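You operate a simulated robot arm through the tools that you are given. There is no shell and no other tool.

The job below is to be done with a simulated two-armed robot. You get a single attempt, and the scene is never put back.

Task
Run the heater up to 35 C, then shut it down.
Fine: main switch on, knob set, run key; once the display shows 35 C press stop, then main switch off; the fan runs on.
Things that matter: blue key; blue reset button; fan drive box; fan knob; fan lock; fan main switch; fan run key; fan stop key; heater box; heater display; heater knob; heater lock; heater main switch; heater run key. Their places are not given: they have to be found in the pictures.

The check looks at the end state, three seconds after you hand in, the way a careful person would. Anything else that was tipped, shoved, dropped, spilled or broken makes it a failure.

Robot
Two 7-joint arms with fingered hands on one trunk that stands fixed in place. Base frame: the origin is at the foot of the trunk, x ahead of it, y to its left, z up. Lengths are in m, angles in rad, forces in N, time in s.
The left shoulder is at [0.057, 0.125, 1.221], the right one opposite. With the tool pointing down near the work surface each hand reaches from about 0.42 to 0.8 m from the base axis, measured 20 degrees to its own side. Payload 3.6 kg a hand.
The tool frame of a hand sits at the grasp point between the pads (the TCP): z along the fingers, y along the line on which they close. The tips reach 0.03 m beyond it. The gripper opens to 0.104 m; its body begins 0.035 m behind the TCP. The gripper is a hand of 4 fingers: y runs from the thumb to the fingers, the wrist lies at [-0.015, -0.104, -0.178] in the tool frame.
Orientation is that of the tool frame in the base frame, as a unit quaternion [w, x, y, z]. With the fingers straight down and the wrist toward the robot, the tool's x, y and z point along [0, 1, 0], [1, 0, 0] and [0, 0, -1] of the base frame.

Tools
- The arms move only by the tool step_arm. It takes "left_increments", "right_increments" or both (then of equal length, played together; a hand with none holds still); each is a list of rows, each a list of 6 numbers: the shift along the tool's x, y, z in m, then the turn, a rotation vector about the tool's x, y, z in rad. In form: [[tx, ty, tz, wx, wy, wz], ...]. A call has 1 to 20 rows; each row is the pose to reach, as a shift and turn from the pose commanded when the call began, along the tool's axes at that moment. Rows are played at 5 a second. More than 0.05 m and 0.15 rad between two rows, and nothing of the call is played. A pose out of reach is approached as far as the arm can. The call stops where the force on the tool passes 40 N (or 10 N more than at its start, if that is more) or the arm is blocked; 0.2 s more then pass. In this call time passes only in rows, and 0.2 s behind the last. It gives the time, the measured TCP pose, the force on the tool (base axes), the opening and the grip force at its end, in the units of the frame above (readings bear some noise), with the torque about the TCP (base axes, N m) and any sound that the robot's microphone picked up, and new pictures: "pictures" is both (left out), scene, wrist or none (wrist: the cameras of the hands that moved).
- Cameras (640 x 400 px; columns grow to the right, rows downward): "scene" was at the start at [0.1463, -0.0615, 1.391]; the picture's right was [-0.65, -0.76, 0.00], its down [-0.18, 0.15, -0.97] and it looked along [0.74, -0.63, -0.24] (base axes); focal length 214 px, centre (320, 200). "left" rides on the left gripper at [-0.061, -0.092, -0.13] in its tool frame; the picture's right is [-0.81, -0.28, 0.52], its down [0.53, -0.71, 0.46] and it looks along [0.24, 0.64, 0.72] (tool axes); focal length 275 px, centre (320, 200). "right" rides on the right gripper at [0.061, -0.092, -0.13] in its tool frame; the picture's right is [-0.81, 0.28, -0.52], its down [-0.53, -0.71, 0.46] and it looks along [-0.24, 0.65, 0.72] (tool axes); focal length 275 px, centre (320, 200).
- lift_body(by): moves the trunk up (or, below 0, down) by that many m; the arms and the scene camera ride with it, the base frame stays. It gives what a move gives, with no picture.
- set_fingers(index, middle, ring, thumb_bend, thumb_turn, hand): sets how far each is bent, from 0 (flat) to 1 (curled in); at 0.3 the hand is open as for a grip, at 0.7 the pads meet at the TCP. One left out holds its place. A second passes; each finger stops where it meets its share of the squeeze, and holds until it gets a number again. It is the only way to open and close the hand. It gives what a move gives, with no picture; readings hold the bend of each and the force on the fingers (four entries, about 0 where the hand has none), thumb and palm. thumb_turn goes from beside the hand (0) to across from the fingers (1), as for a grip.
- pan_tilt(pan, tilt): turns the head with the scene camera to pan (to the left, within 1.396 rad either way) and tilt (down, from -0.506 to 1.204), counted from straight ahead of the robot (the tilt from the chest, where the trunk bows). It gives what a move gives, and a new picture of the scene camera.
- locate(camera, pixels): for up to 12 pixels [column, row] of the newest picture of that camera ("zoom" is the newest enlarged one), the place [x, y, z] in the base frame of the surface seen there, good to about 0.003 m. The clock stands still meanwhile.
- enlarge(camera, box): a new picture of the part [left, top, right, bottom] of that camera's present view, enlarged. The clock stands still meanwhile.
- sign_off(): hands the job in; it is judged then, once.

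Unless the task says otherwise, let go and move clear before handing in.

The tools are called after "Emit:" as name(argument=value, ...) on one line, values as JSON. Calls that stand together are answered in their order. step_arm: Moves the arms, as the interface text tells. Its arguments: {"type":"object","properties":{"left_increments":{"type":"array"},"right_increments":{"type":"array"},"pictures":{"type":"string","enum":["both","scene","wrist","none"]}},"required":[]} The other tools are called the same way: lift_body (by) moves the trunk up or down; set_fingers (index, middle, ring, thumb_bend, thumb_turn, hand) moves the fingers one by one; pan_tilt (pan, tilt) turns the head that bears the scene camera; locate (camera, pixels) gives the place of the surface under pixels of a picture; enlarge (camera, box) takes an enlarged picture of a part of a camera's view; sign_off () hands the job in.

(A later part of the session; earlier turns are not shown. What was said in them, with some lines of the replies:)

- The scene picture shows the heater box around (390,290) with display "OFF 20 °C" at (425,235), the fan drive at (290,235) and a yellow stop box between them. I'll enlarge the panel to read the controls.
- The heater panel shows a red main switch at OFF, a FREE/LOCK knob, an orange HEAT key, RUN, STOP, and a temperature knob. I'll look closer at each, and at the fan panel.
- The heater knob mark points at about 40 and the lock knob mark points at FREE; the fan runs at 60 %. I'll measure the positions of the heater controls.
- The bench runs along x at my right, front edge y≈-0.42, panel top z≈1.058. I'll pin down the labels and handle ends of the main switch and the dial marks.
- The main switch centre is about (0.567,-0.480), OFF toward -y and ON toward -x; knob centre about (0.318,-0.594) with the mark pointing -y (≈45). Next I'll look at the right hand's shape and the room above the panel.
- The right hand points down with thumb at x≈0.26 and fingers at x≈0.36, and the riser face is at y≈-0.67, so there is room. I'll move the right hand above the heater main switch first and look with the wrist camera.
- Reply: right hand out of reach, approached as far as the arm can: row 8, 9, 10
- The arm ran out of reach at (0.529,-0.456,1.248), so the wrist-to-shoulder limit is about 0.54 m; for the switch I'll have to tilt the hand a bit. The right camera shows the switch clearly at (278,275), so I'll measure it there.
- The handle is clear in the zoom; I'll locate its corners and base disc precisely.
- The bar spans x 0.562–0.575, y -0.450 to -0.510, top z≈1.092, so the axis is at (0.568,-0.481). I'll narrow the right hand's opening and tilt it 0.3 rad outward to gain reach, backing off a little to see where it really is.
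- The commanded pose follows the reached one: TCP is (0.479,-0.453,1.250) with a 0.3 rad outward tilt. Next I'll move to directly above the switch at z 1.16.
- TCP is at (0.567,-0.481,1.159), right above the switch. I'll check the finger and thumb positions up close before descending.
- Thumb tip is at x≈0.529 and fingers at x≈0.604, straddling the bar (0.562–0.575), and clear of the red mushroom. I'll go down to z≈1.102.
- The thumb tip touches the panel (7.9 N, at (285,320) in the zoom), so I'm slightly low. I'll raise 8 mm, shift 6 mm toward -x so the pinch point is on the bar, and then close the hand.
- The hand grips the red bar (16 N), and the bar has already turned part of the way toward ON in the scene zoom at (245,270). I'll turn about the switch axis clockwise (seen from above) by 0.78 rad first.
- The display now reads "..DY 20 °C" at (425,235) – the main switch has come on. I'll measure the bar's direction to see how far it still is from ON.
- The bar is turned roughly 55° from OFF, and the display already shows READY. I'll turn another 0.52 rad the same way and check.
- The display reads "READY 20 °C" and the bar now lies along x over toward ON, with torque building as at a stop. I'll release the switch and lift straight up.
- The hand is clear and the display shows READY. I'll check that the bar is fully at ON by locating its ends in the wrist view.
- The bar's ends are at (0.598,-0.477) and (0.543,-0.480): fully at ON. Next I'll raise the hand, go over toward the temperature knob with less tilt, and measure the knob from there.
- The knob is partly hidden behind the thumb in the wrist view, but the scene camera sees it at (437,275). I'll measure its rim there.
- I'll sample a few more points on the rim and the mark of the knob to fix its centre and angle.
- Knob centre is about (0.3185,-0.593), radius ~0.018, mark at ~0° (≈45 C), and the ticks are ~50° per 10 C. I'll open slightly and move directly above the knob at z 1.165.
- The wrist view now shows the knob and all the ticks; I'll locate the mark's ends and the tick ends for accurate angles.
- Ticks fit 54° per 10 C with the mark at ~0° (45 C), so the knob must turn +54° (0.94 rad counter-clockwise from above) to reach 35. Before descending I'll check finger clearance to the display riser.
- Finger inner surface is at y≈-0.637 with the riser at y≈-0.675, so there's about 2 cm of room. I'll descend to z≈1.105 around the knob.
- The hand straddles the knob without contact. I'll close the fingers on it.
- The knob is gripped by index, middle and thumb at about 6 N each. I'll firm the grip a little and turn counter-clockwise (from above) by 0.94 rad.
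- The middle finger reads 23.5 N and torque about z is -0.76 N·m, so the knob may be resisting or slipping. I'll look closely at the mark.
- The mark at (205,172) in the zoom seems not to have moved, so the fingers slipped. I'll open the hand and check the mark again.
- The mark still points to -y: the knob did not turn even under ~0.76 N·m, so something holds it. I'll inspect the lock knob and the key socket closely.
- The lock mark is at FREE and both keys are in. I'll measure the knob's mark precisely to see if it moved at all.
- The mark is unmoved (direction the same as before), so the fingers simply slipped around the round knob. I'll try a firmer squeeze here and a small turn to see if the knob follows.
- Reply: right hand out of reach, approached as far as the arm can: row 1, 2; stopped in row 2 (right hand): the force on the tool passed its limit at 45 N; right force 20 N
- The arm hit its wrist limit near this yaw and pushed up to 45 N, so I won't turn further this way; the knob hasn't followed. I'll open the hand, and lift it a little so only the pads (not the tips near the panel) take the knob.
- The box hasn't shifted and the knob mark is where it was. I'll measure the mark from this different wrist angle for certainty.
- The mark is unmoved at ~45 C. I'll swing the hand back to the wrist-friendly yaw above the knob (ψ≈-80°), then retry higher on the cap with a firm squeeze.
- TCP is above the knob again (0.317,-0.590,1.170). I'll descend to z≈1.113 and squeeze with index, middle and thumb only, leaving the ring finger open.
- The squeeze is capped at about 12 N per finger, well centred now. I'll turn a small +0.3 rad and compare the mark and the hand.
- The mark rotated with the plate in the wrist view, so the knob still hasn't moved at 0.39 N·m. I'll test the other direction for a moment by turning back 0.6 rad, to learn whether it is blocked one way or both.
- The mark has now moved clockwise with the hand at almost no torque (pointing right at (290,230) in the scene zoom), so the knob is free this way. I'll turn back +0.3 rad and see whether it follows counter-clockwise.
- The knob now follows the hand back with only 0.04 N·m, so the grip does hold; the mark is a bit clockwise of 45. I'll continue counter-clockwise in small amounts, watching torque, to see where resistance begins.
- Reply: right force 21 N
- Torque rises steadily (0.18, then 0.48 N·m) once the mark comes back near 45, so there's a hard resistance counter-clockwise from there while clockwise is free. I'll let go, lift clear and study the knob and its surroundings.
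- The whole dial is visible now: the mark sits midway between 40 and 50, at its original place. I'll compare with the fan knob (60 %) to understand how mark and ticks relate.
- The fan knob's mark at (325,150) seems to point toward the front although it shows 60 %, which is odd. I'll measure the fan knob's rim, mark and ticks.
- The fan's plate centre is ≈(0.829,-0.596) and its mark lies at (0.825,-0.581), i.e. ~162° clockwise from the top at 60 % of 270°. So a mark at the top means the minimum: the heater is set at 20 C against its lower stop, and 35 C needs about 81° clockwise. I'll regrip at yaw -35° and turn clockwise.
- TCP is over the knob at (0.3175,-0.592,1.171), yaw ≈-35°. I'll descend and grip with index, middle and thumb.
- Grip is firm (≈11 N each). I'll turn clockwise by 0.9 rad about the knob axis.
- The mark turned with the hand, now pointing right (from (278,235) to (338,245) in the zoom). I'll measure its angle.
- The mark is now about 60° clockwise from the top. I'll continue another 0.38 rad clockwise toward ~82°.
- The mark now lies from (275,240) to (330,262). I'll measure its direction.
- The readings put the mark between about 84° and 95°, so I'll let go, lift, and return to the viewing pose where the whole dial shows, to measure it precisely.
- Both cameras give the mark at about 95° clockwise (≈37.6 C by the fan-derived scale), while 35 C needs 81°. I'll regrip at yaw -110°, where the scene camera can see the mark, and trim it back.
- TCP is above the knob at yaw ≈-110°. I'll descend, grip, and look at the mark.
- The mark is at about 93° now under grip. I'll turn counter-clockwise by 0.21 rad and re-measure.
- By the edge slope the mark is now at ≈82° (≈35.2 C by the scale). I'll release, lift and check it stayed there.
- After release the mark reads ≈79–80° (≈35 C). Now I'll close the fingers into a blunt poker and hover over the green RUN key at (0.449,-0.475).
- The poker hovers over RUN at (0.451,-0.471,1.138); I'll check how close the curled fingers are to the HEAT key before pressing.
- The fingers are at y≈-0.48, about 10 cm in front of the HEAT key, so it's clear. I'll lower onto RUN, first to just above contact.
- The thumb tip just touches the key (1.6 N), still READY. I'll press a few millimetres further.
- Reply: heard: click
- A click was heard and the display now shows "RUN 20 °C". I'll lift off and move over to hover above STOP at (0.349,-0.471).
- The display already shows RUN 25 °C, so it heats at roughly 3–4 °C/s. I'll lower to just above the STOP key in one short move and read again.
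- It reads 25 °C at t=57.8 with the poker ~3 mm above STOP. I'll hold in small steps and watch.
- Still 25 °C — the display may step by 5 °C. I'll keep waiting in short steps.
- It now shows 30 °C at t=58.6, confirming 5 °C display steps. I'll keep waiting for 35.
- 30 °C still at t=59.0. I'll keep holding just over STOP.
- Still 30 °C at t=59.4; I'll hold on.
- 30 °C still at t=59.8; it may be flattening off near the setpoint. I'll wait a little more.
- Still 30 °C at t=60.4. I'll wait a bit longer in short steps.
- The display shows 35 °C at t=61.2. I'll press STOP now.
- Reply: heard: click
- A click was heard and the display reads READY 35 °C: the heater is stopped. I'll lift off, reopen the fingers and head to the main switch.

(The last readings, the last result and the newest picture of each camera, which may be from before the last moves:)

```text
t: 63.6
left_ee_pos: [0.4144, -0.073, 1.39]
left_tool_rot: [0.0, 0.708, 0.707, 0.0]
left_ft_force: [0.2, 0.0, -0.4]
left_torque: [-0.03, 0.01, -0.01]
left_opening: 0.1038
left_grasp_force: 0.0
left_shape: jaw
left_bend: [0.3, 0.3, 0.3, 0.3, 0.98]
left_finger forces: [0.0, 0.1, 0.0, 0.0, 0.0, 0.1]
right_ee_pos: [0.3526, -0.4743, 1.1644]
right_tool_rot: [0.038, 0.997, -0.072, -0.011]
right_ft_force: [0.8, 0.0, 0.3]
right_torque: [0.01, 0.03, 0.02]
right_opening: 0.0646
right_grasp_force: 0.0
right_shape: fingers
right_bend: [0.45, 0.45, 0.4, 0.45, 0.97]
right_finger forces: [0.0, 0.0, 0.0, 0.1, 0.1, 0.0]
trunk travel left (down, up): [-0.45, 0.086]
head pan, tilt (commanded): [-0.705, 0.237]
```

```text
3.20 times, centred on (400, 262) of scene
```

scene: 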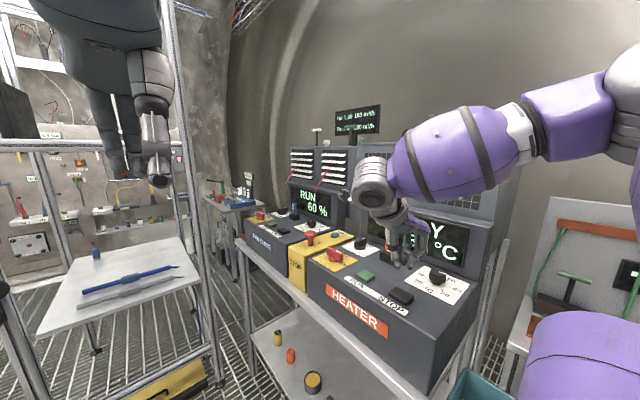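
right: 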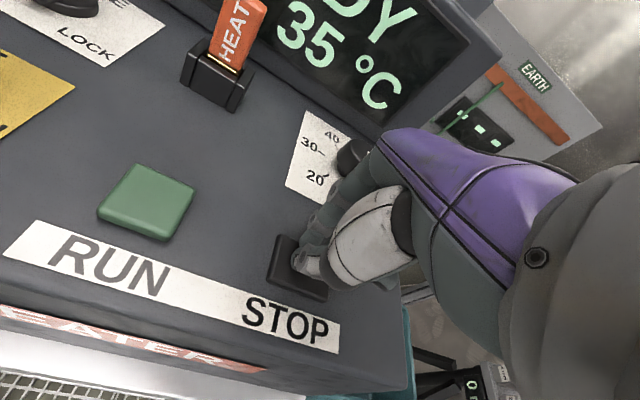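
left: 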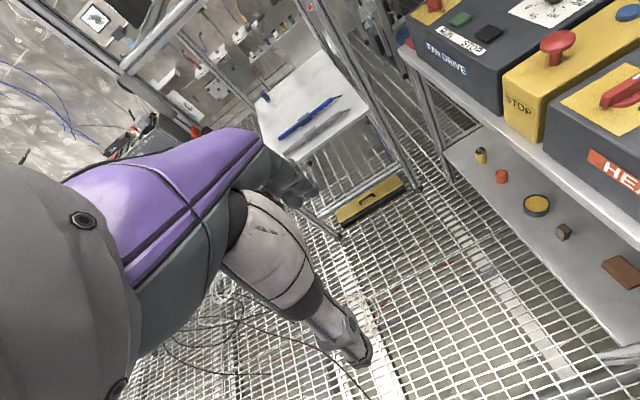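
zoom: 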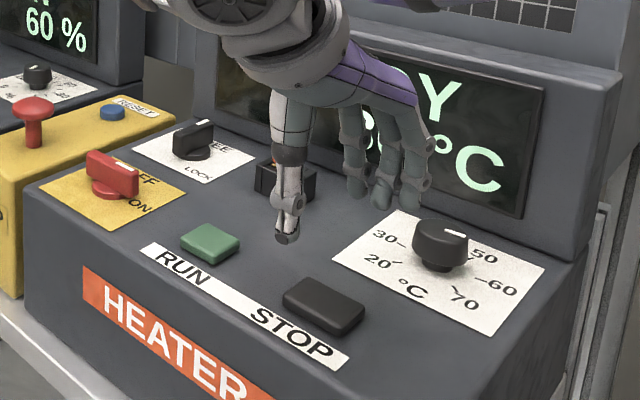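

The panel looks right, with the knob mark unchanged. I'll move sideways to above the main switch, adding the tilt for reach.

Emit:
step_arm(right_increments=[[0.0306, -0.0035, -0.0008, -0.0314, 0, 0], [0.0611, -0.007, -0.0016, -0.0629, 0, 0], [0.0917, -0.0105, -0.0024, -0.0943, 0, 0], [0.1223, -0.0141, -0.0033, -0.1257, 0, 0], [0.1529, -0.0176, -0.0041, -0.1571, 0, 0], [0.1834, -0.0211, -0.0049, -0.1886, 0, 0], [0.214, -0.0246, -0.0057, -0.22, 0, 0]])

```text
t: 65.2
left_ee_pos: [0.4153, -0.0738, 1.3898]
left_tool_rot: [-0.001, 0.707, 0.707, -0.001]
left_ft_force: [0.7, 0.3, 0.0]
left_torque: [0.03, 0.0, -0.03]
left_opening: 0.1035
left_grasp_force: 0.0
left_shape: jaw
left_bend: [0.3, 0.3, 0.3, 0.3, 0.98]
left_finger forces: [0.1, 0.0, 0.1, 0.1, 0.0, 0.1]
right_ee_pos: [0.566, -0.4816, 1.1639]
right_tool_rot: [0.147, 0.986, -0.071, -0.02]
right_ft_force: [-0.4, -0.4, -0.4]
right_torque: [0.03, 0.03, 0.02]
right_opening: 0.0646
right_grasp_force: 0.1
right_shape: fingers
right_bend: [0.45, 0.45, 0.4, 0.45, 0.97]
right_finger forces: [0.1, 0.0, 0.0, 0.1, 0.0, 0.0]
trunk travel left (down, up): [-0.45, 0.086]
head pan, tilt (commanded): [-0.705, 0.237]
```

scene: 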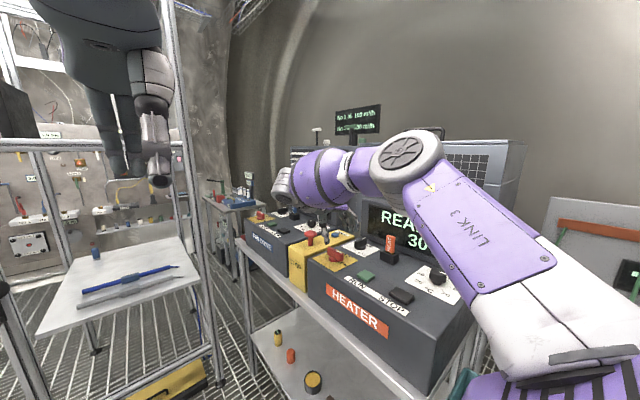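
right: 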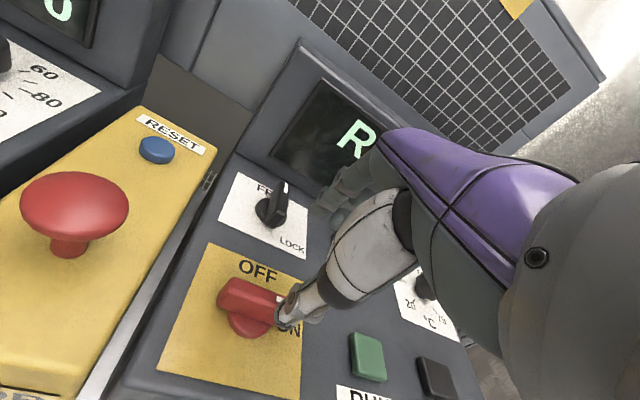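

The display cools past READY 30 °C, and the hand is above the switch at (0.566,-0.482,1.164), yaw -98°. I'll descend around the bar (now lying along x), keeping the pinch point on it.

Emit:
step_arm(right_increments=[[0.0007, -0.0062, 0.0122, 0, 0, 0], [0.0014, -0.0124, 0.0244, 0, 0, 0], [0.002, -0.0185, 0.0365, 0, 0, 0], [0.0027, -0.0247, 0.0487, 0, 0, 0]])

Emit:
enlarge(camera="scene", box=[300, 215, 380, 275])

Emit:
enlarge(camera="right", box=[200, 160, 380, 340])

```text
t: 66.2
left_ee_pos: [0.4146, -0.075, 1.3894]
left_tool_rot: [-0.001, 0.707, 0.707, 0.0]
left_ft_force: [-0.9, 0.3, 0.1]
left_torque: [0.01, 0.0, 0.05]
left_opening: 0.1037
left_grasp_force: 0.1
left_shape: jaw
left_bend: [0.3, 0.3, 0.3, 0.3, 0.98]
left_finger forces: [0.0, 0.1, 0.0, 0.0, 0.0, 0.0]
right_ee_pos: [0.5712, -0.4735, 1.1096]
right_tool_rot: [0.148, 0.986, -0.071, -0.019]
right_ft_force: [0.3, -0.2, -0.3]
right_torque: [0.0, 0.01, 0.01]
right_opening: 0.0648
right_grasp_force: 0.1
right_shape: fingers
right_bend: [0.45, 0.45, 0.4, 0.45, 0.97]
right_finger forces: [0.1, 0.1, 0.1, 0.0, 0.0, 0.0]
trunk travel left (down, up): [-0.45, 0.086]
head pan, tilt (commanded): [-0.705, 0.237]
```

scene: 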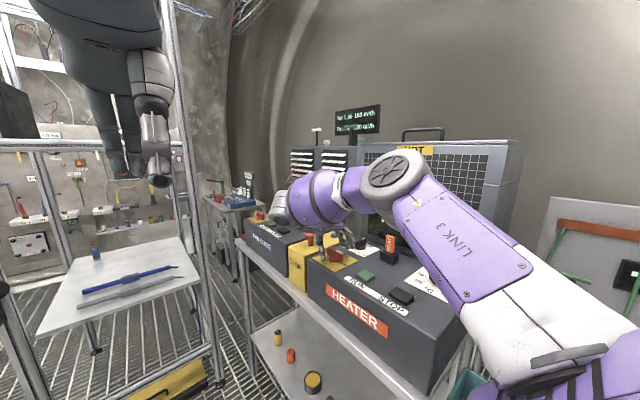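
right: 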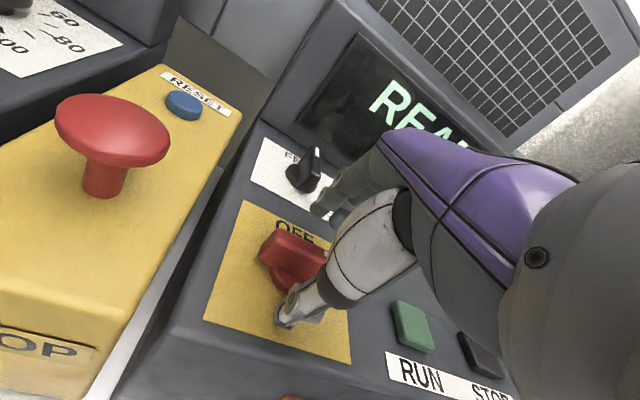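

```text
6.67 times, centred on (340, 245) of scene
```

zoom: 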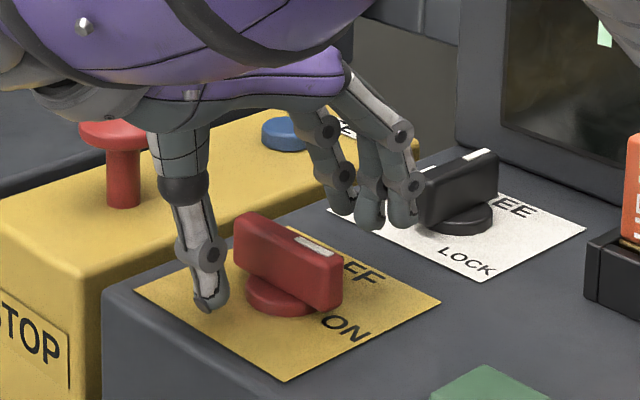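

```text
2.22 times, centred on (290, 250) of right
```

zoom: 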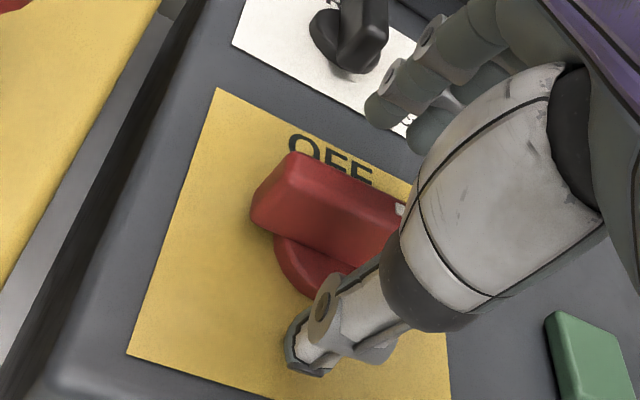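

Thumb and fingers straddle the bar; the ring finger looks near the lock handle in the zoom at (405,200), so I'll check the real distance.

Emit:
locate(camera="scene", pixels=[[352, 245], [353, 248], [350, 240], [356, 246], [354, 237], [345, 246], [322, 258], [324, 262]])

```text
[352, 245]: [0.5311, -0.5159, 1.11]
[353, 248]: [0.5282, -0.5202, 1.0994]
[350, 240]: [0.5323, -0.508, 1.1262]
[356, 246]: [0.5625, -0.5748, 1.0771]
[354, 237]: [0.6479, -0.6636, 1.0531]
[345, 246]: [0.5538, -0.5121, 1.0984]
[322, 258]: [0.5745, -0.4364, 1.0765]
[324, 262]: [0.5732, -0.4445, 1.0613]
```

There's about 4 cm to the lock handle (ring y≈-0.516 vs. handle y≈-0.575). I'll close index, middle and thumb on the bar.

Emit:
set_fingers(hand="right", index=0.77, middle=0.77, thumb_bend=0.77)

Emit:
enlarge(camera="scene", box=[300, 215, 380, 275])

Emit:
enlarge(camera="right", box=[200, 160, 380, 340])

```text
t: 67.2
left_ee_pos: [0.4137, -0.0754, 1.39]
left_tool_rot: [0.0, 0.707, 0.707, 0.0]
left_ft_force: [0.3, -0.2, -0.7]
left_torque: [0.01, 0.01, -0.04]
left_opening: 0.1037
left_grasp_force: 0.0
left_shape: jaw
left_bend: [0.3, 0.3, 0.3, 0.3, 0.98]
left_finger forces: [0.0, 0.0, 0.1, 0.1, 0.1, 0.1]
right_ee_pos: [0.5708, -0.4738, 1.1093]
right_tool_rot: [0.148, 0.986, -0.072, -0.02]
right_ft_force: [-2.3, -7.9, -3.3]
right_torque: [0.08, 0.04, 0.15]
right_opening: 0.0098
right_grasp_force: 18.0
right_shape: fingers
right_bend: [0.72, 0.65, 0.4, 0.68, 0.97]
right_finger forces: [10.0, 11.4, 0.0, 0.1, 13.5, 0.1]
trunk travel left (down, up): [-0.45, 0.086]
head pan, tilt (commanded): [-0.705, 0.237]
```

```text
6.67 times, centred on (340, 245) of scene
```

zoom: 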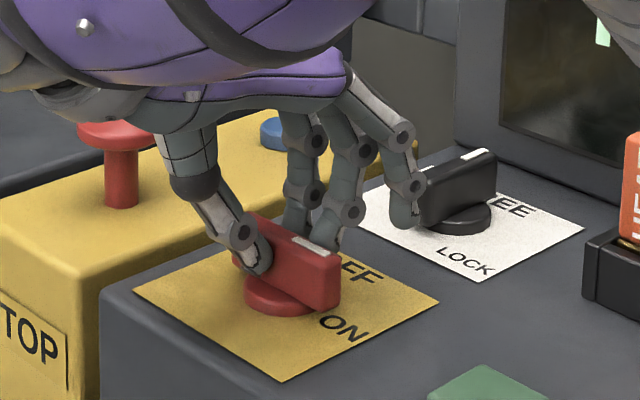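

```text
2.22 times, centred on (290, 250) of right
```

zoom: 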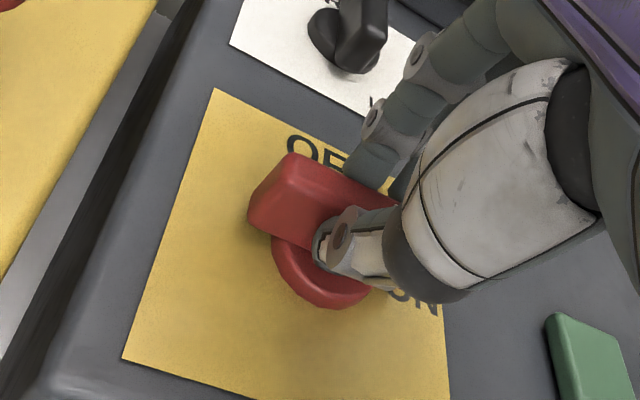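

The bar is gripped evenly (10–13 N). I'll turn counter-clockwise by 0.84 rad about the switch axis and look.

Emit:
step_arm(right_increments=[[-0.0012, -0.0002, 0.0, -0.0026, 0.041, -0.1336], [-0.0024, -0.0002, 0.0, -0.0052, 0.082, -0.2672], [-0.0036, 0.0, 0.0001, -0.0078, 0.1229, -0.4008], [-0.0047, 0.0003, 0.0002, -0.0104, 0.1639, -0.5345], [-0.0058, 0.0008, 0.0004, -0.013, 0.2049, -0.6681], [-0.0068, 0.0013, 0.0005, -0.0156, 0.2459, -0.8017]])

Emit:
enlarge(camera="scene", box=[300, 215, 380, 275])

Emit:
enlarge(camera="right", box=[200, 160, 380, 340])

```text
t: 68.6
left_ee_pos: [0.4128, -0.0785, 1.3889]
left_tool_rot: [-0.001, 0.707, 0.707, 0.0]
left_ft_force: [0.9, 0.4, 0.7]
left_torque: [0.01, -0.03, 0.01]
left_opening: 0.1037
left_grasp_force: 0.0
left_shape: jaw
left_bend: [0.3, 0.3, 0.3, 0.3, 0.98]
left_finger forces: [0.1, 0.0, 0.0, 0.0, 0.0, 0.0]
right_ee_pos: [0.5638, -0.4773, 1.1084]
right_tool_rot: [0.142, 0.93, 0.336, 0.041]
right_ft_force: [-2.5, -18.8, -5.8]
right_torque: [-0.29, 0.07, -0.18]
right_opening: 0.0092
right_grasp_force: 17.4
right_shape: fingers
right_bend: [0.72, 0.72, 0.4, 0.71, 0.95]
right_finger forces: [16.5, 9.2, 0.1, 0.1, 8.4, 0.1]
trunk travel left (down, up): [-0.45, 0.086]
head pan, tilt (commanded): [-0.705, 0.237]
```

scene: 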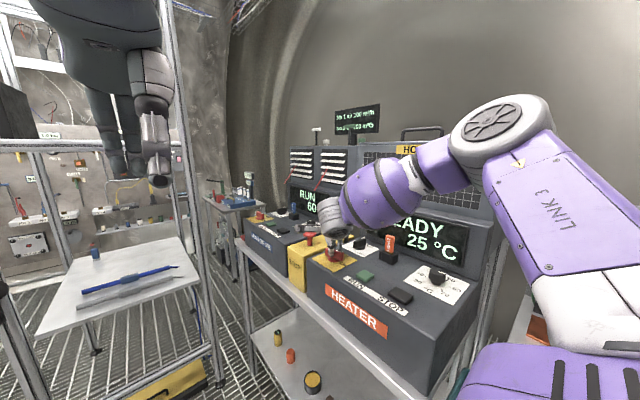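
right: 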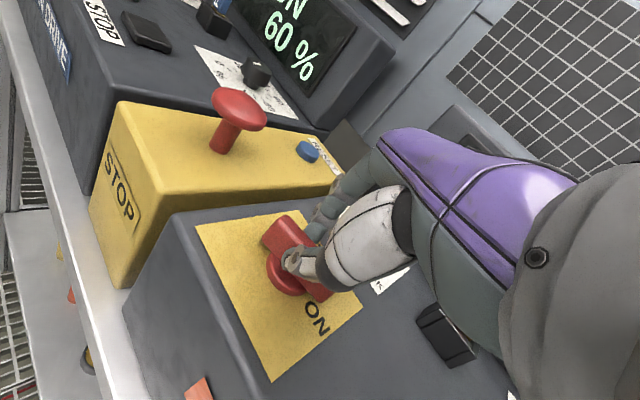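

```text
6.67 times, centred on (340, 245) of scene
```

zoom: 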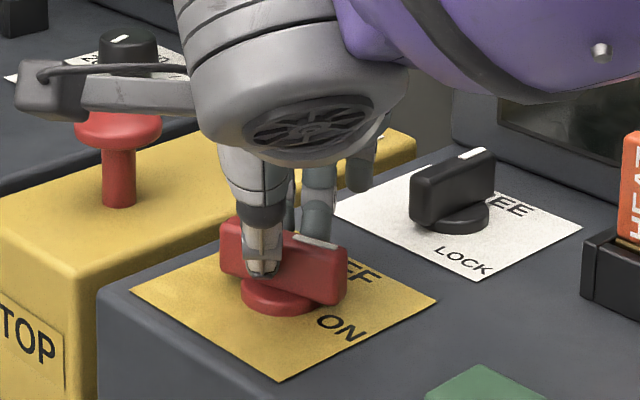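

```text
2.22 times, centred on (290, 250) of right
```

zoom: 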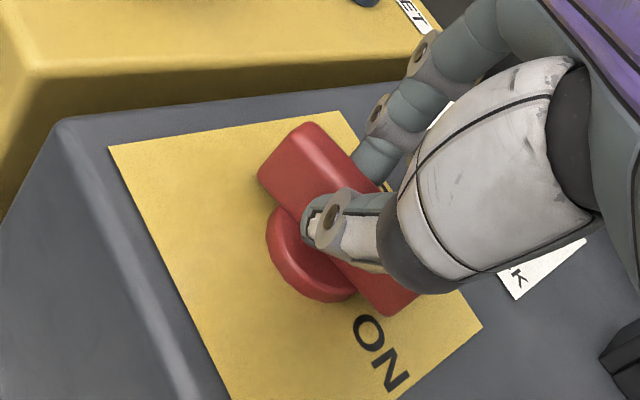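

The bar follows with some lag (now between ON and OFF), display READY 25 °C. I'll continue another 0.84 rad.

Emit:
step_arm(right_increments=[[-0.0012, -0.0002, 0.0, -0.0026, 0.041, -0.1336], [-0.0024, -0.0002, 0.0, -0.0052, 0.082, -0.2672], [-0.0036, 0.0, 0.0001, -0.0078, 0.1229, -0.4008], [-0.0047, 0.0003, 0.0002, -0.0104, 0.1639, -0.5345], [-0.0058, 0.0008, 0.0004, -0.013, 0.2049, -0.6681], [-0.0068, 0.0013, 0.0005, -0.0156, 0.2459, -0.8017]])

Emit:
enlarge(camera="scene", box=[300, 215, 380, 275])

Emit:
enlarge(camera="right", box=[200, 160, 380, 340])

```text
t: 70.0
left_ee_pos: [0.4172, -0.0754, 1.3886]
left_tool_rot: [-0.001, 0.707, 0.707, -0.001]
left_ft_force: [0.7, -0.4, 0.4]
left_torque: [-0.02, -0.01, -0.02]
left_opening: 0.1037
left_grasp_force: 0.1
left_shape: jaw
left_bend: [0.3, 0.3, 0.3, 0.3, 0.98]
left_finger forces: [0.0, 0.0, 0.1, 0.1, 0.0, 0.0]
right_ee_pos: [0.5622, -0.4818, 1.1073]
right_tool_rot: [0.114, 0.714, 0.684, 0.094]
right_ft_force: [14.5, -19.5, 1.2]
right_torque: [-0.33, -0.26, -0.27]
right_opening: 0.0091
right_grasp_force: 19.0
right_shape: fingers
right_bend: [0.72, 0.72, 0.4, 0.71, 0.95]
right_finger forces: [17.5, 11.6, 0.1, 0.1, 8.2, 0.0]
trunk travel left (down, up): [-0.45, 0.086]
head pan, tilt (commanded): [-0.705, 0.237]
```

scene: 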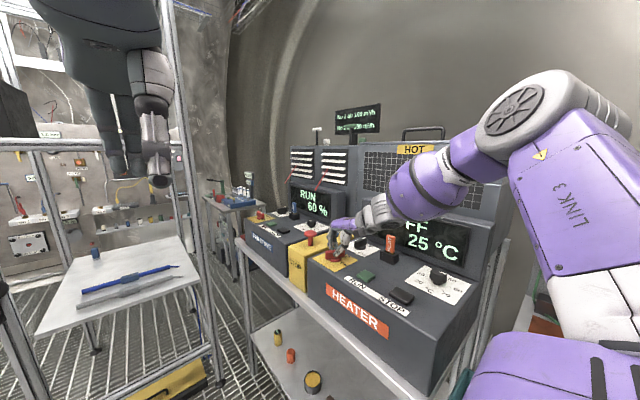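
right: 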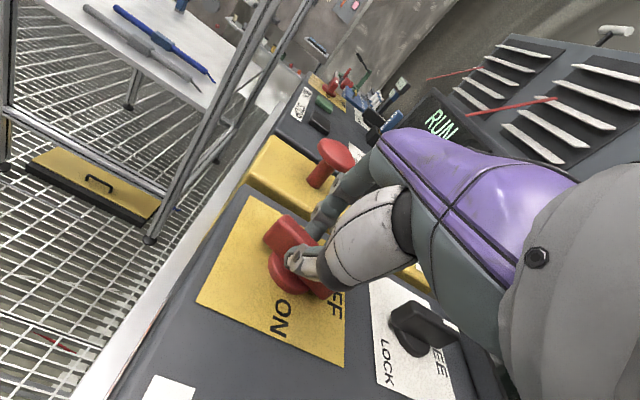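

```text
6.67 times, centred on (340, 245) of scene
```

zoom: 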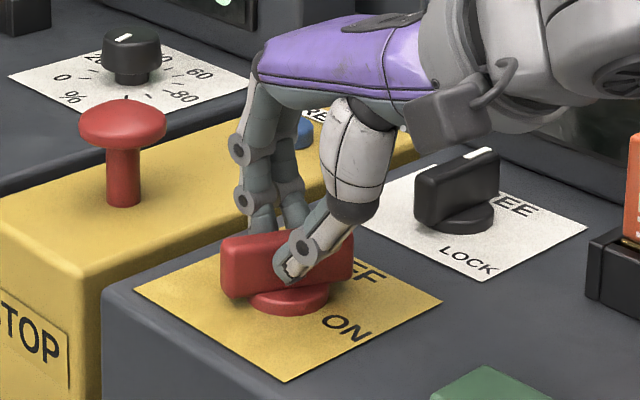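

```text
2.22 times, centred on (290, 250) of right
```

zoom: 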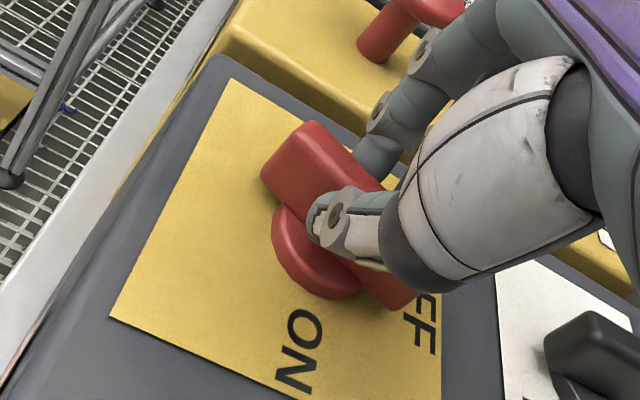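

The display now shows "..FF 25 °C" (OFF), but the bar still lags about 30° short of the OFF mark. I'll try turning a bit further to bring it fully home.

Emit:
step_arm(right_increments=[[-0.0006, -0.0001, 0.0, -0.0013, 0.0205, -0.0668], [-0.0012, -0.0002, 0.0, -0.0026, 0.041, -0.1336], [-0.0018, -0.0002, 0.0, -0.0039, 0.0615, -0.2004]])

Emit:
enlarge(camera="scene", box=[300, 215, 380, 275])

```text
t: 70.8
left_ee_pos: [0.4163, -0.076, 1.3887]
left_tool_rot: [-0.001, 0.707, 0.707, 0.001]
left_ft_force: [-0.2, 0.4, 0.4]
left_torque: [0.03, 0.02, 0.02]
left_opening: 0.1038
left_grasp_force: 0.1
left_shape: jaw
left_bend: [0.3, 0.3, 0.3, 0.3, 0.98]
left_finger forces: [0.1, 0.0, 0.0, 0.0, 0.0, 0.0]
right_ee_pos: [0.5608, -0.4834, 1.1081]
right_tool_rot: [0.103, 0.637, 0.757, 0.107]
right_ft_force: [18.1, -16.7, 1.4]
right_torque: [-0.34, -0.3, -0.21]
right_opening: 0.0087
right_grasp_force: 18.5
right_shape: fingers
right_bend: [0.72, 0.66, 0.4, 0.71, 0.96]
right_finger forces: [15.6, 12.3, 0.0, 0.1, 9.2, 0.0]
trunk travel left (down, up): [-0.45, 0.086]
head pan, tilt (commanded): [-0.705, 0.237]
```

scene: 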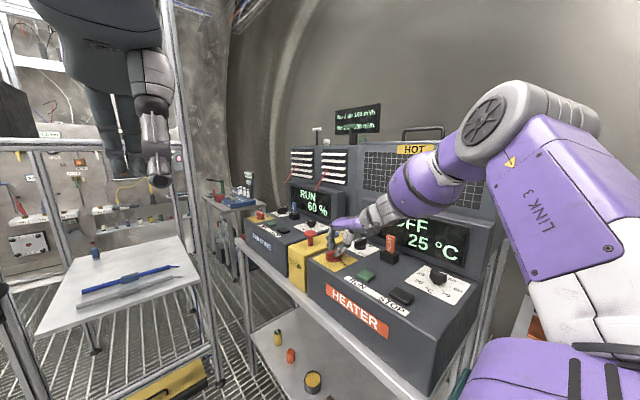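
right: 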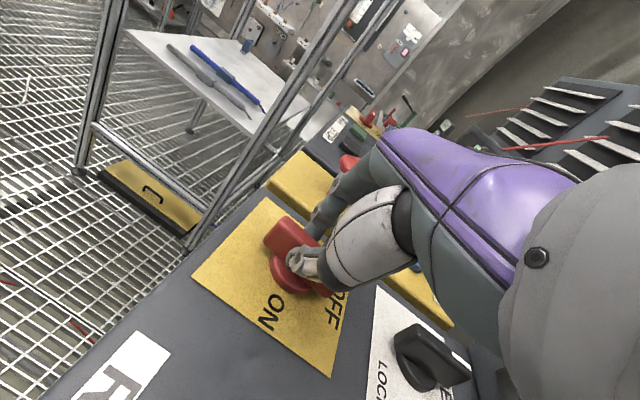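

```text
6.67 times, centred on (340, 245) of scene
```

zoom: 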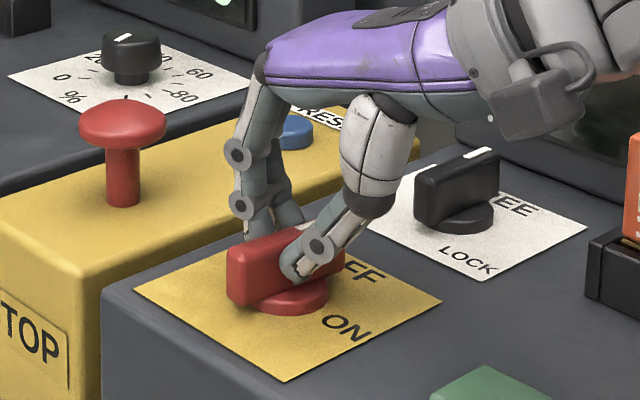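

Display shows OFF and the bar is now about 10–15° from the OFF mark, without any reach problem. I'll go another 0.2 rad.

Emit:
step_arm(right_increments=[[-0.0006, -0.0001, 0.0, -0.0013, 0.0205, -0.0668], [-0.0012, -0.0002, 0.0, -0.0026, 0.041, -0.1336], [-0.0018, -0.0002, 0.0, -0.0039, 0.0615, -0.2004]])

Emit:
enlarge(camera="scene", box=[300, 215, 380, 275])

```text
t: 71.6
left_ee_pos: [0.4176, -0.0758, 1.3886]
left_tool_rot: [-0.001, 0.707, 0.707, 0.0]
left_ft_force: [-0.7, -0.1, 0.8]
left_torque: [-0.02, 0.02, 0.03]
left_opening: 0.1036
left_grasp_force: 0.1
left_shape: jaw
left_bend: [0.3, 0.3, 0.3, 0.3, 0.98]
left_finger forces: [0.0, 0.0, 0.0, 0.0, 0.0, 0.0]
right_ee_pos: [0.5622, -0.4837, 1.1076]
right_tool_rot: [0.091, 0.555, 0.819, 0.116]
right_ft_force: [23.0, -16.4, 2.1]
right_torque: [-0.23, -0.44, -0.4]
right_opening: 0.0089
right_grasp_force: 19.2
right_shape: fingers
right_bend: [0.72, 0.66, 0.4, 0.72, 0.96]
right_finger forces: [19.4, 11.3, 0.0, 0.1, 7.8, 0.1]
trunk travel left (down, up): [-0.45, 0.086]
head pan, tilt (commanded): [-0.705, 0.237]
```

scene: 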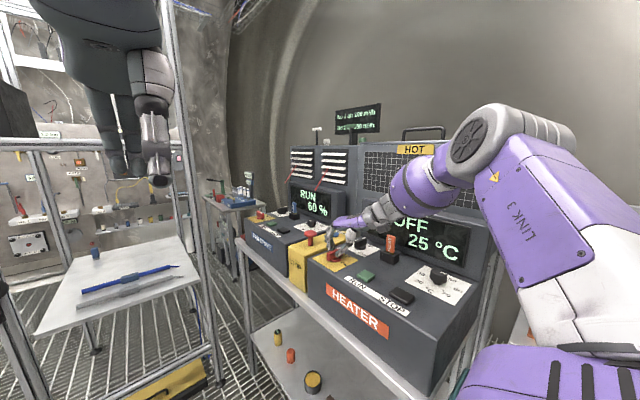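
right: 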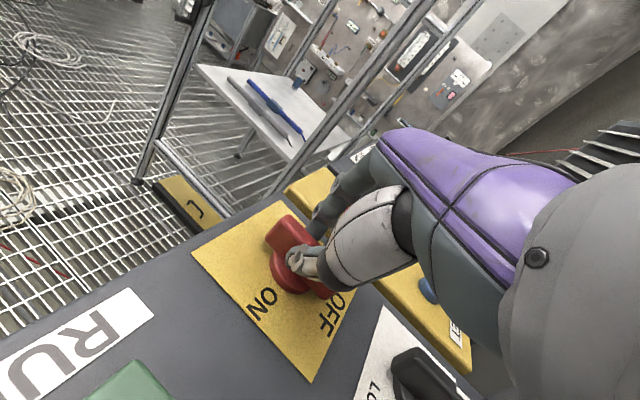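

```text
6.67 times, centred on (340, 245) of scene
```

zoom: 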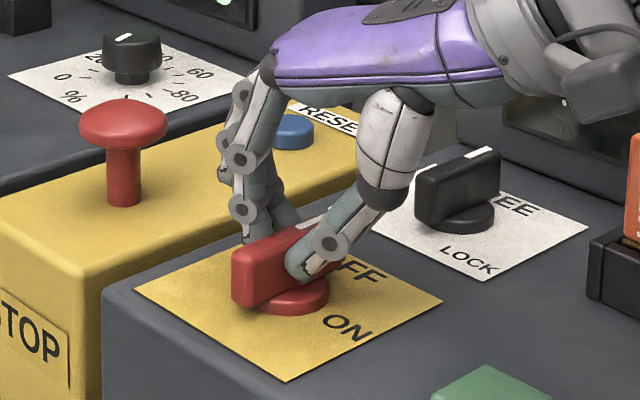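

The bar now has its original OFF slope and torque has risen to 0.4 N·m, i.e. it is at the OFF stop; the display reads OFF 25 °C. I'll release and lift straight up.

Emit:
set_fingers(hand="right", index=0.45, middle=0.45, ring=0.43, thumb_bend=0.45)

Emit:
step_arm(right_increments=[[0, 0.0059, -0.0191, 0, 0, 0], [0, 0.0118, -0.0382, 0, 0, 0], [0, 0.0177, -0.0573, 0, 0, 0], [0, 0.0207, -0.0669, 0, 0, 0]])

Emit:
enlarge(camera="scene", box=[300, 215, 380, 275])

Emit:
enlarge(camera="right", box=[180, 200, 340, 340])

```text
t: 72.6
left_ee_pos: [0.4141, -0.0731, 1.3886]
left_tool_rot: [-0.001, 0.707, 0.707, 0.0]
left_ft_force: [-0.7, -0.1, 0.0]
left_torque: [-0.03, -0.02, 0.0]
left_opening: 0.1036
left_grasp_force: 0.0
left_shape: jaw
left_bend: [0.3, 0.3, 0.3, 0.3, 0.98]
left_finger forces: [0.1, 0.0, 0.0, 0.0, 0.0, 0.0]
right_ee_pos: [0.5594, -0.4816, 1.1097]
right_tool_rot: [0.091, 0.553, 0.82, 0.117]
right_ft_force: [-0.3, -0.3, 0.6]
right_torque: [0.02, 0.06, -0.01]
right_opening: 0.0648
right_grasp_force: 0.0
right_shape: fingers
right_bend: [0.45, 0.45, 0.43, 0.45, 0.97]
right_finger forces: [0.0, 0.0, 0.0, 0.0, 0.0, 0.0]
trunk travel left (down, up): [-0.45, 0.086]
head pan, tilt (commanded): [-0.705, 0.237]
```

```text
t: 73.6
left_ee_pos: [0.4129, -0.0742, 1.3903]
left_tool_rot: [0.001, 0.707, 0.707, -0.001]
left_ft_force: [1.0, -0.8, 0.2]
left_torque: [0.01, 0.0, 0.0]
left_opening: 0.1035
left_grasp_force: 0.1
left_shape: jaw
left_bend: [0.3, 0.3, 0.3, 0.3, 0.98]
left_finger forces: [0.0, 0.0, 0.1, 0.0, 0.1, 0.1]
right_ee_pos: [0.5583, -0.4813, 1.1794]
right_tool_rot: [0.091, 0.554, 0.819, 0.117]
right_ft_force: [0.0, -0.4, 0.7]
right_torque: [0.01, 0.02, -0.03]
right_opening: 0.0646
right_grasp_force: 0.1
right_shape: fingers
right_bend: [0.45, 0.45, 0.43, 0.45, 0.97]
right_finger forces: [0.1, 0.0, 0.0, 0.1, 0.0, 0.0]
trunk travel left (down, up): [-0.45, 0.086]
head pan, tilt (commanded): [-0.705, 0.237]
```

scene: 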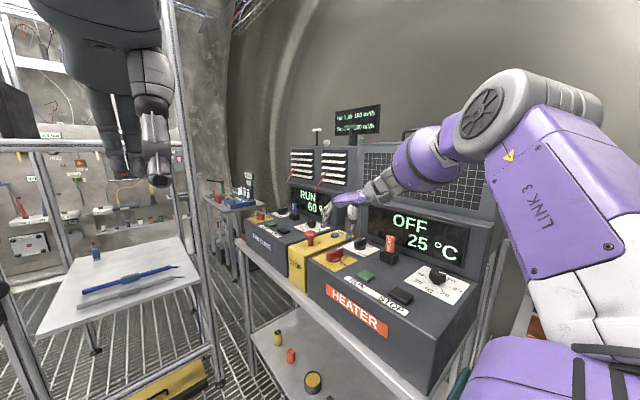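
right: 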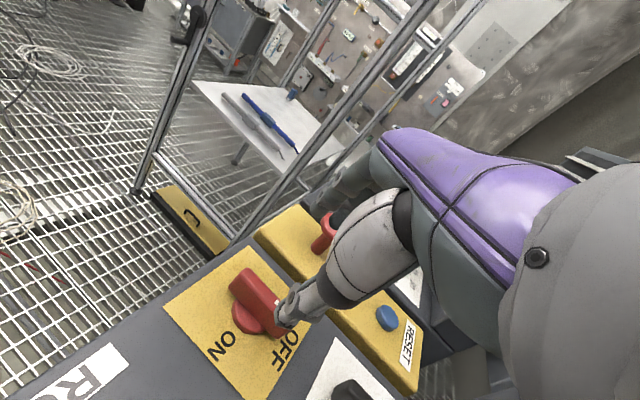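

```text
6.67 times, centred on (340, 245) of scene
```

zoom: 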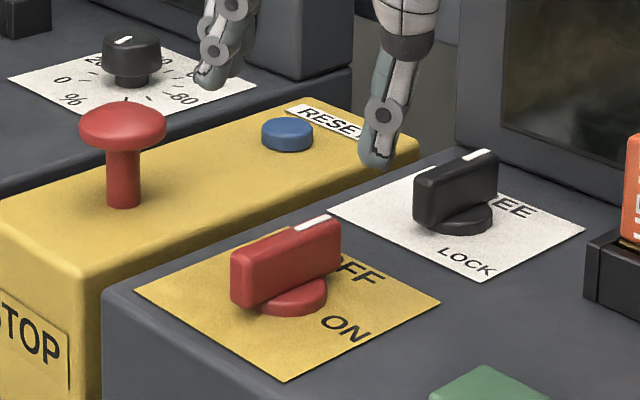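

```text
2.86 times, centred on (260, 270) of right
```

zoom: 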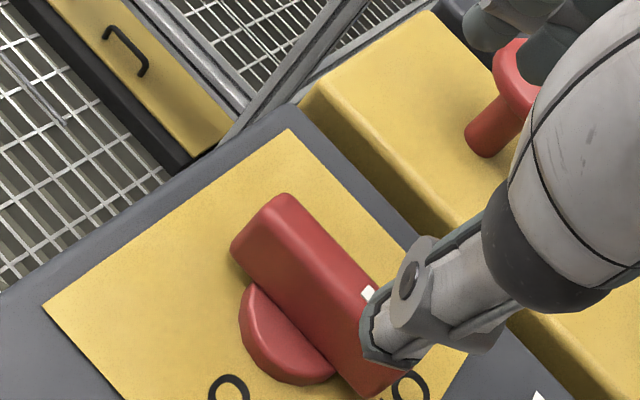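

The red bar is back at OFF, the display reads OFF 25 °C and the fan still shows RUN 60 %. I'll raise the hand and retreat clear of the bench.

Emit:
step_arm(right_increments=[[-0.0008, 0.0117, -0.0382, 0, 0, 0], [-0.0016, 0.0234, -0.0764, 0, 0, 0], [0.0261, 0.0036, -0.0952, 0, 0, 0], [0.0537, -0.0162, -0.1141, 0, 0, 0], [0.0814, -0.0361, -0.1329, 0, 0, 0], [0.1091, -0.0559, -0.1517, 0, 0, 0], [0.1367, -0.0757, -0.1706, 0, 0, 0], [0.1644, -0.0955, -0.1894, 0, 0, 0]])

Emit:
enlarge(camera="scene", box=[300, 200, 500, 325])

Emit:
enlarge(camera="scene", box=[235, 180, 363, 260])

```text
t: 75.4
left_ee_pos: [0.4129, -0.0727, 1.3898]
left_tool_rot: [0.001, 0.707, 0.707, -0.001]
left_ft_force: [0.1, -0.5, -1.0]
left_torque: [-0.01, -0.02, 0.0]
left_opening: 0.1036
left_grasp_force: 0.0
left_shape: jaw
left_bend: [0.3, 0.3, 0.3, 0.3, 0.98]
left_finger forces: [0.1, 0.1, 0.0, 0.1, 0.1, 0.0]
right_ee_pos: [0.4211, -0.4238, 1.2847]
right_tool_rot: [0.093, 0.553, 0.819, 0.12]
right_ft_force: [-0.5, 0.7, 0.3]
right_torque: [0.04, -0.03, -0.03]
right_opening: 0.0647
right_grasp_force: 0.0
right_shape: fingers
right_bend: [0.45, 0.45, 0.43, 0.45, 0.97]
right_finger forces: [0.0, 0.1, 0.0, 0.0, 0.0, 0.1]
right hand out of reach, approached as far as the arm can: row 6, 7, 8
trunk travel left (down, up): [-0.45, 0.086]
head pan, tilt (commanded): [-0.705, 0.237]
```

scene: 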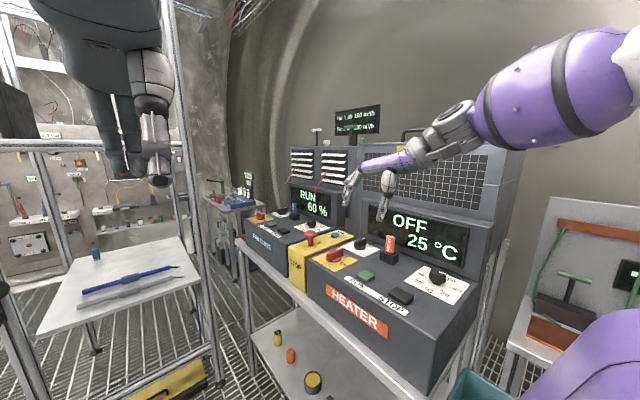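
right: 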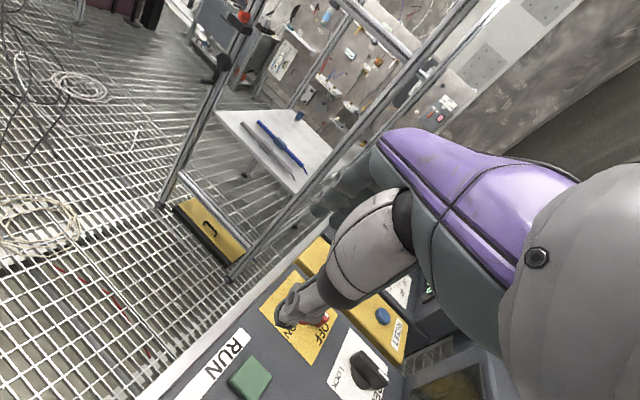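

```text
3.20 times, centred on (400, 262) of scene
```

zoom: 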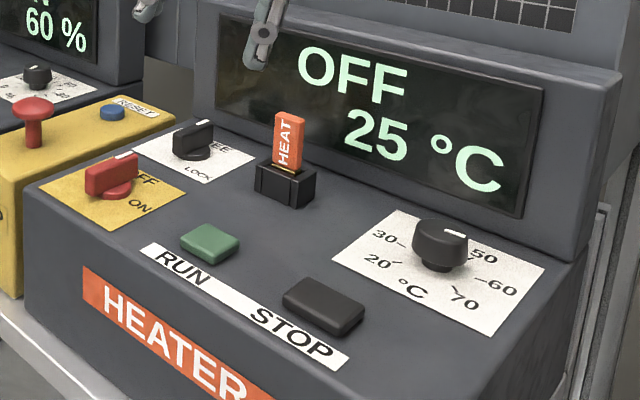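

```text
5.00 times, centred on (299, 220) of scene
```

zoom: 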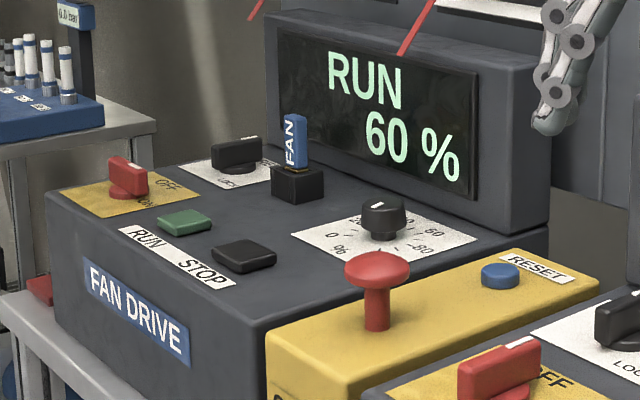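

Everything reads as wanted: heater OFF (25 °C, cooling), its main switch bar at OFF, lock still FREE, fan still RUN 60 %, and the stop box untouched. The right hand is about 20 cm above the bench and holds nothing, so I'll hand in.

Emit:
sign_off()

```text
The job is handed in.
```

The heater was run until its display showed 35 °C, then stopped and switched off at the main switch, and I handed the job in. The last picture shows the heater display at OFF 25 °C and cooling. The fan still reads RUN 60 %, and the yellow stop box and both keys were not touched.

- **Display resolution:** the heater display only moves in 5 °C steps. I pressed stop about half a second after 35 first appeared, but I can't confirm the exact peak. From the timing, my best guess is 34–35 °C.
- **Knob setting:** the printed scale does not match the pointer, so I set the knob by a different reading.
  - The knob hit a stop turning down while its pointer was between 40 and 50, and the fan's pointer at 60 % does not match its scale either.
  - I took pointer-at-top as the 20 °C minimum and turned it about 80° clockwise, which works out to roughly 35 °C. Read against the printed ticks, the pointer sits near 60.
- **Forces:** before I understood the stop, I tried turning the knob down against it. One of those attempts ran the hand up to 45 N and halted. Afterwards the box and the other controls had not moved.
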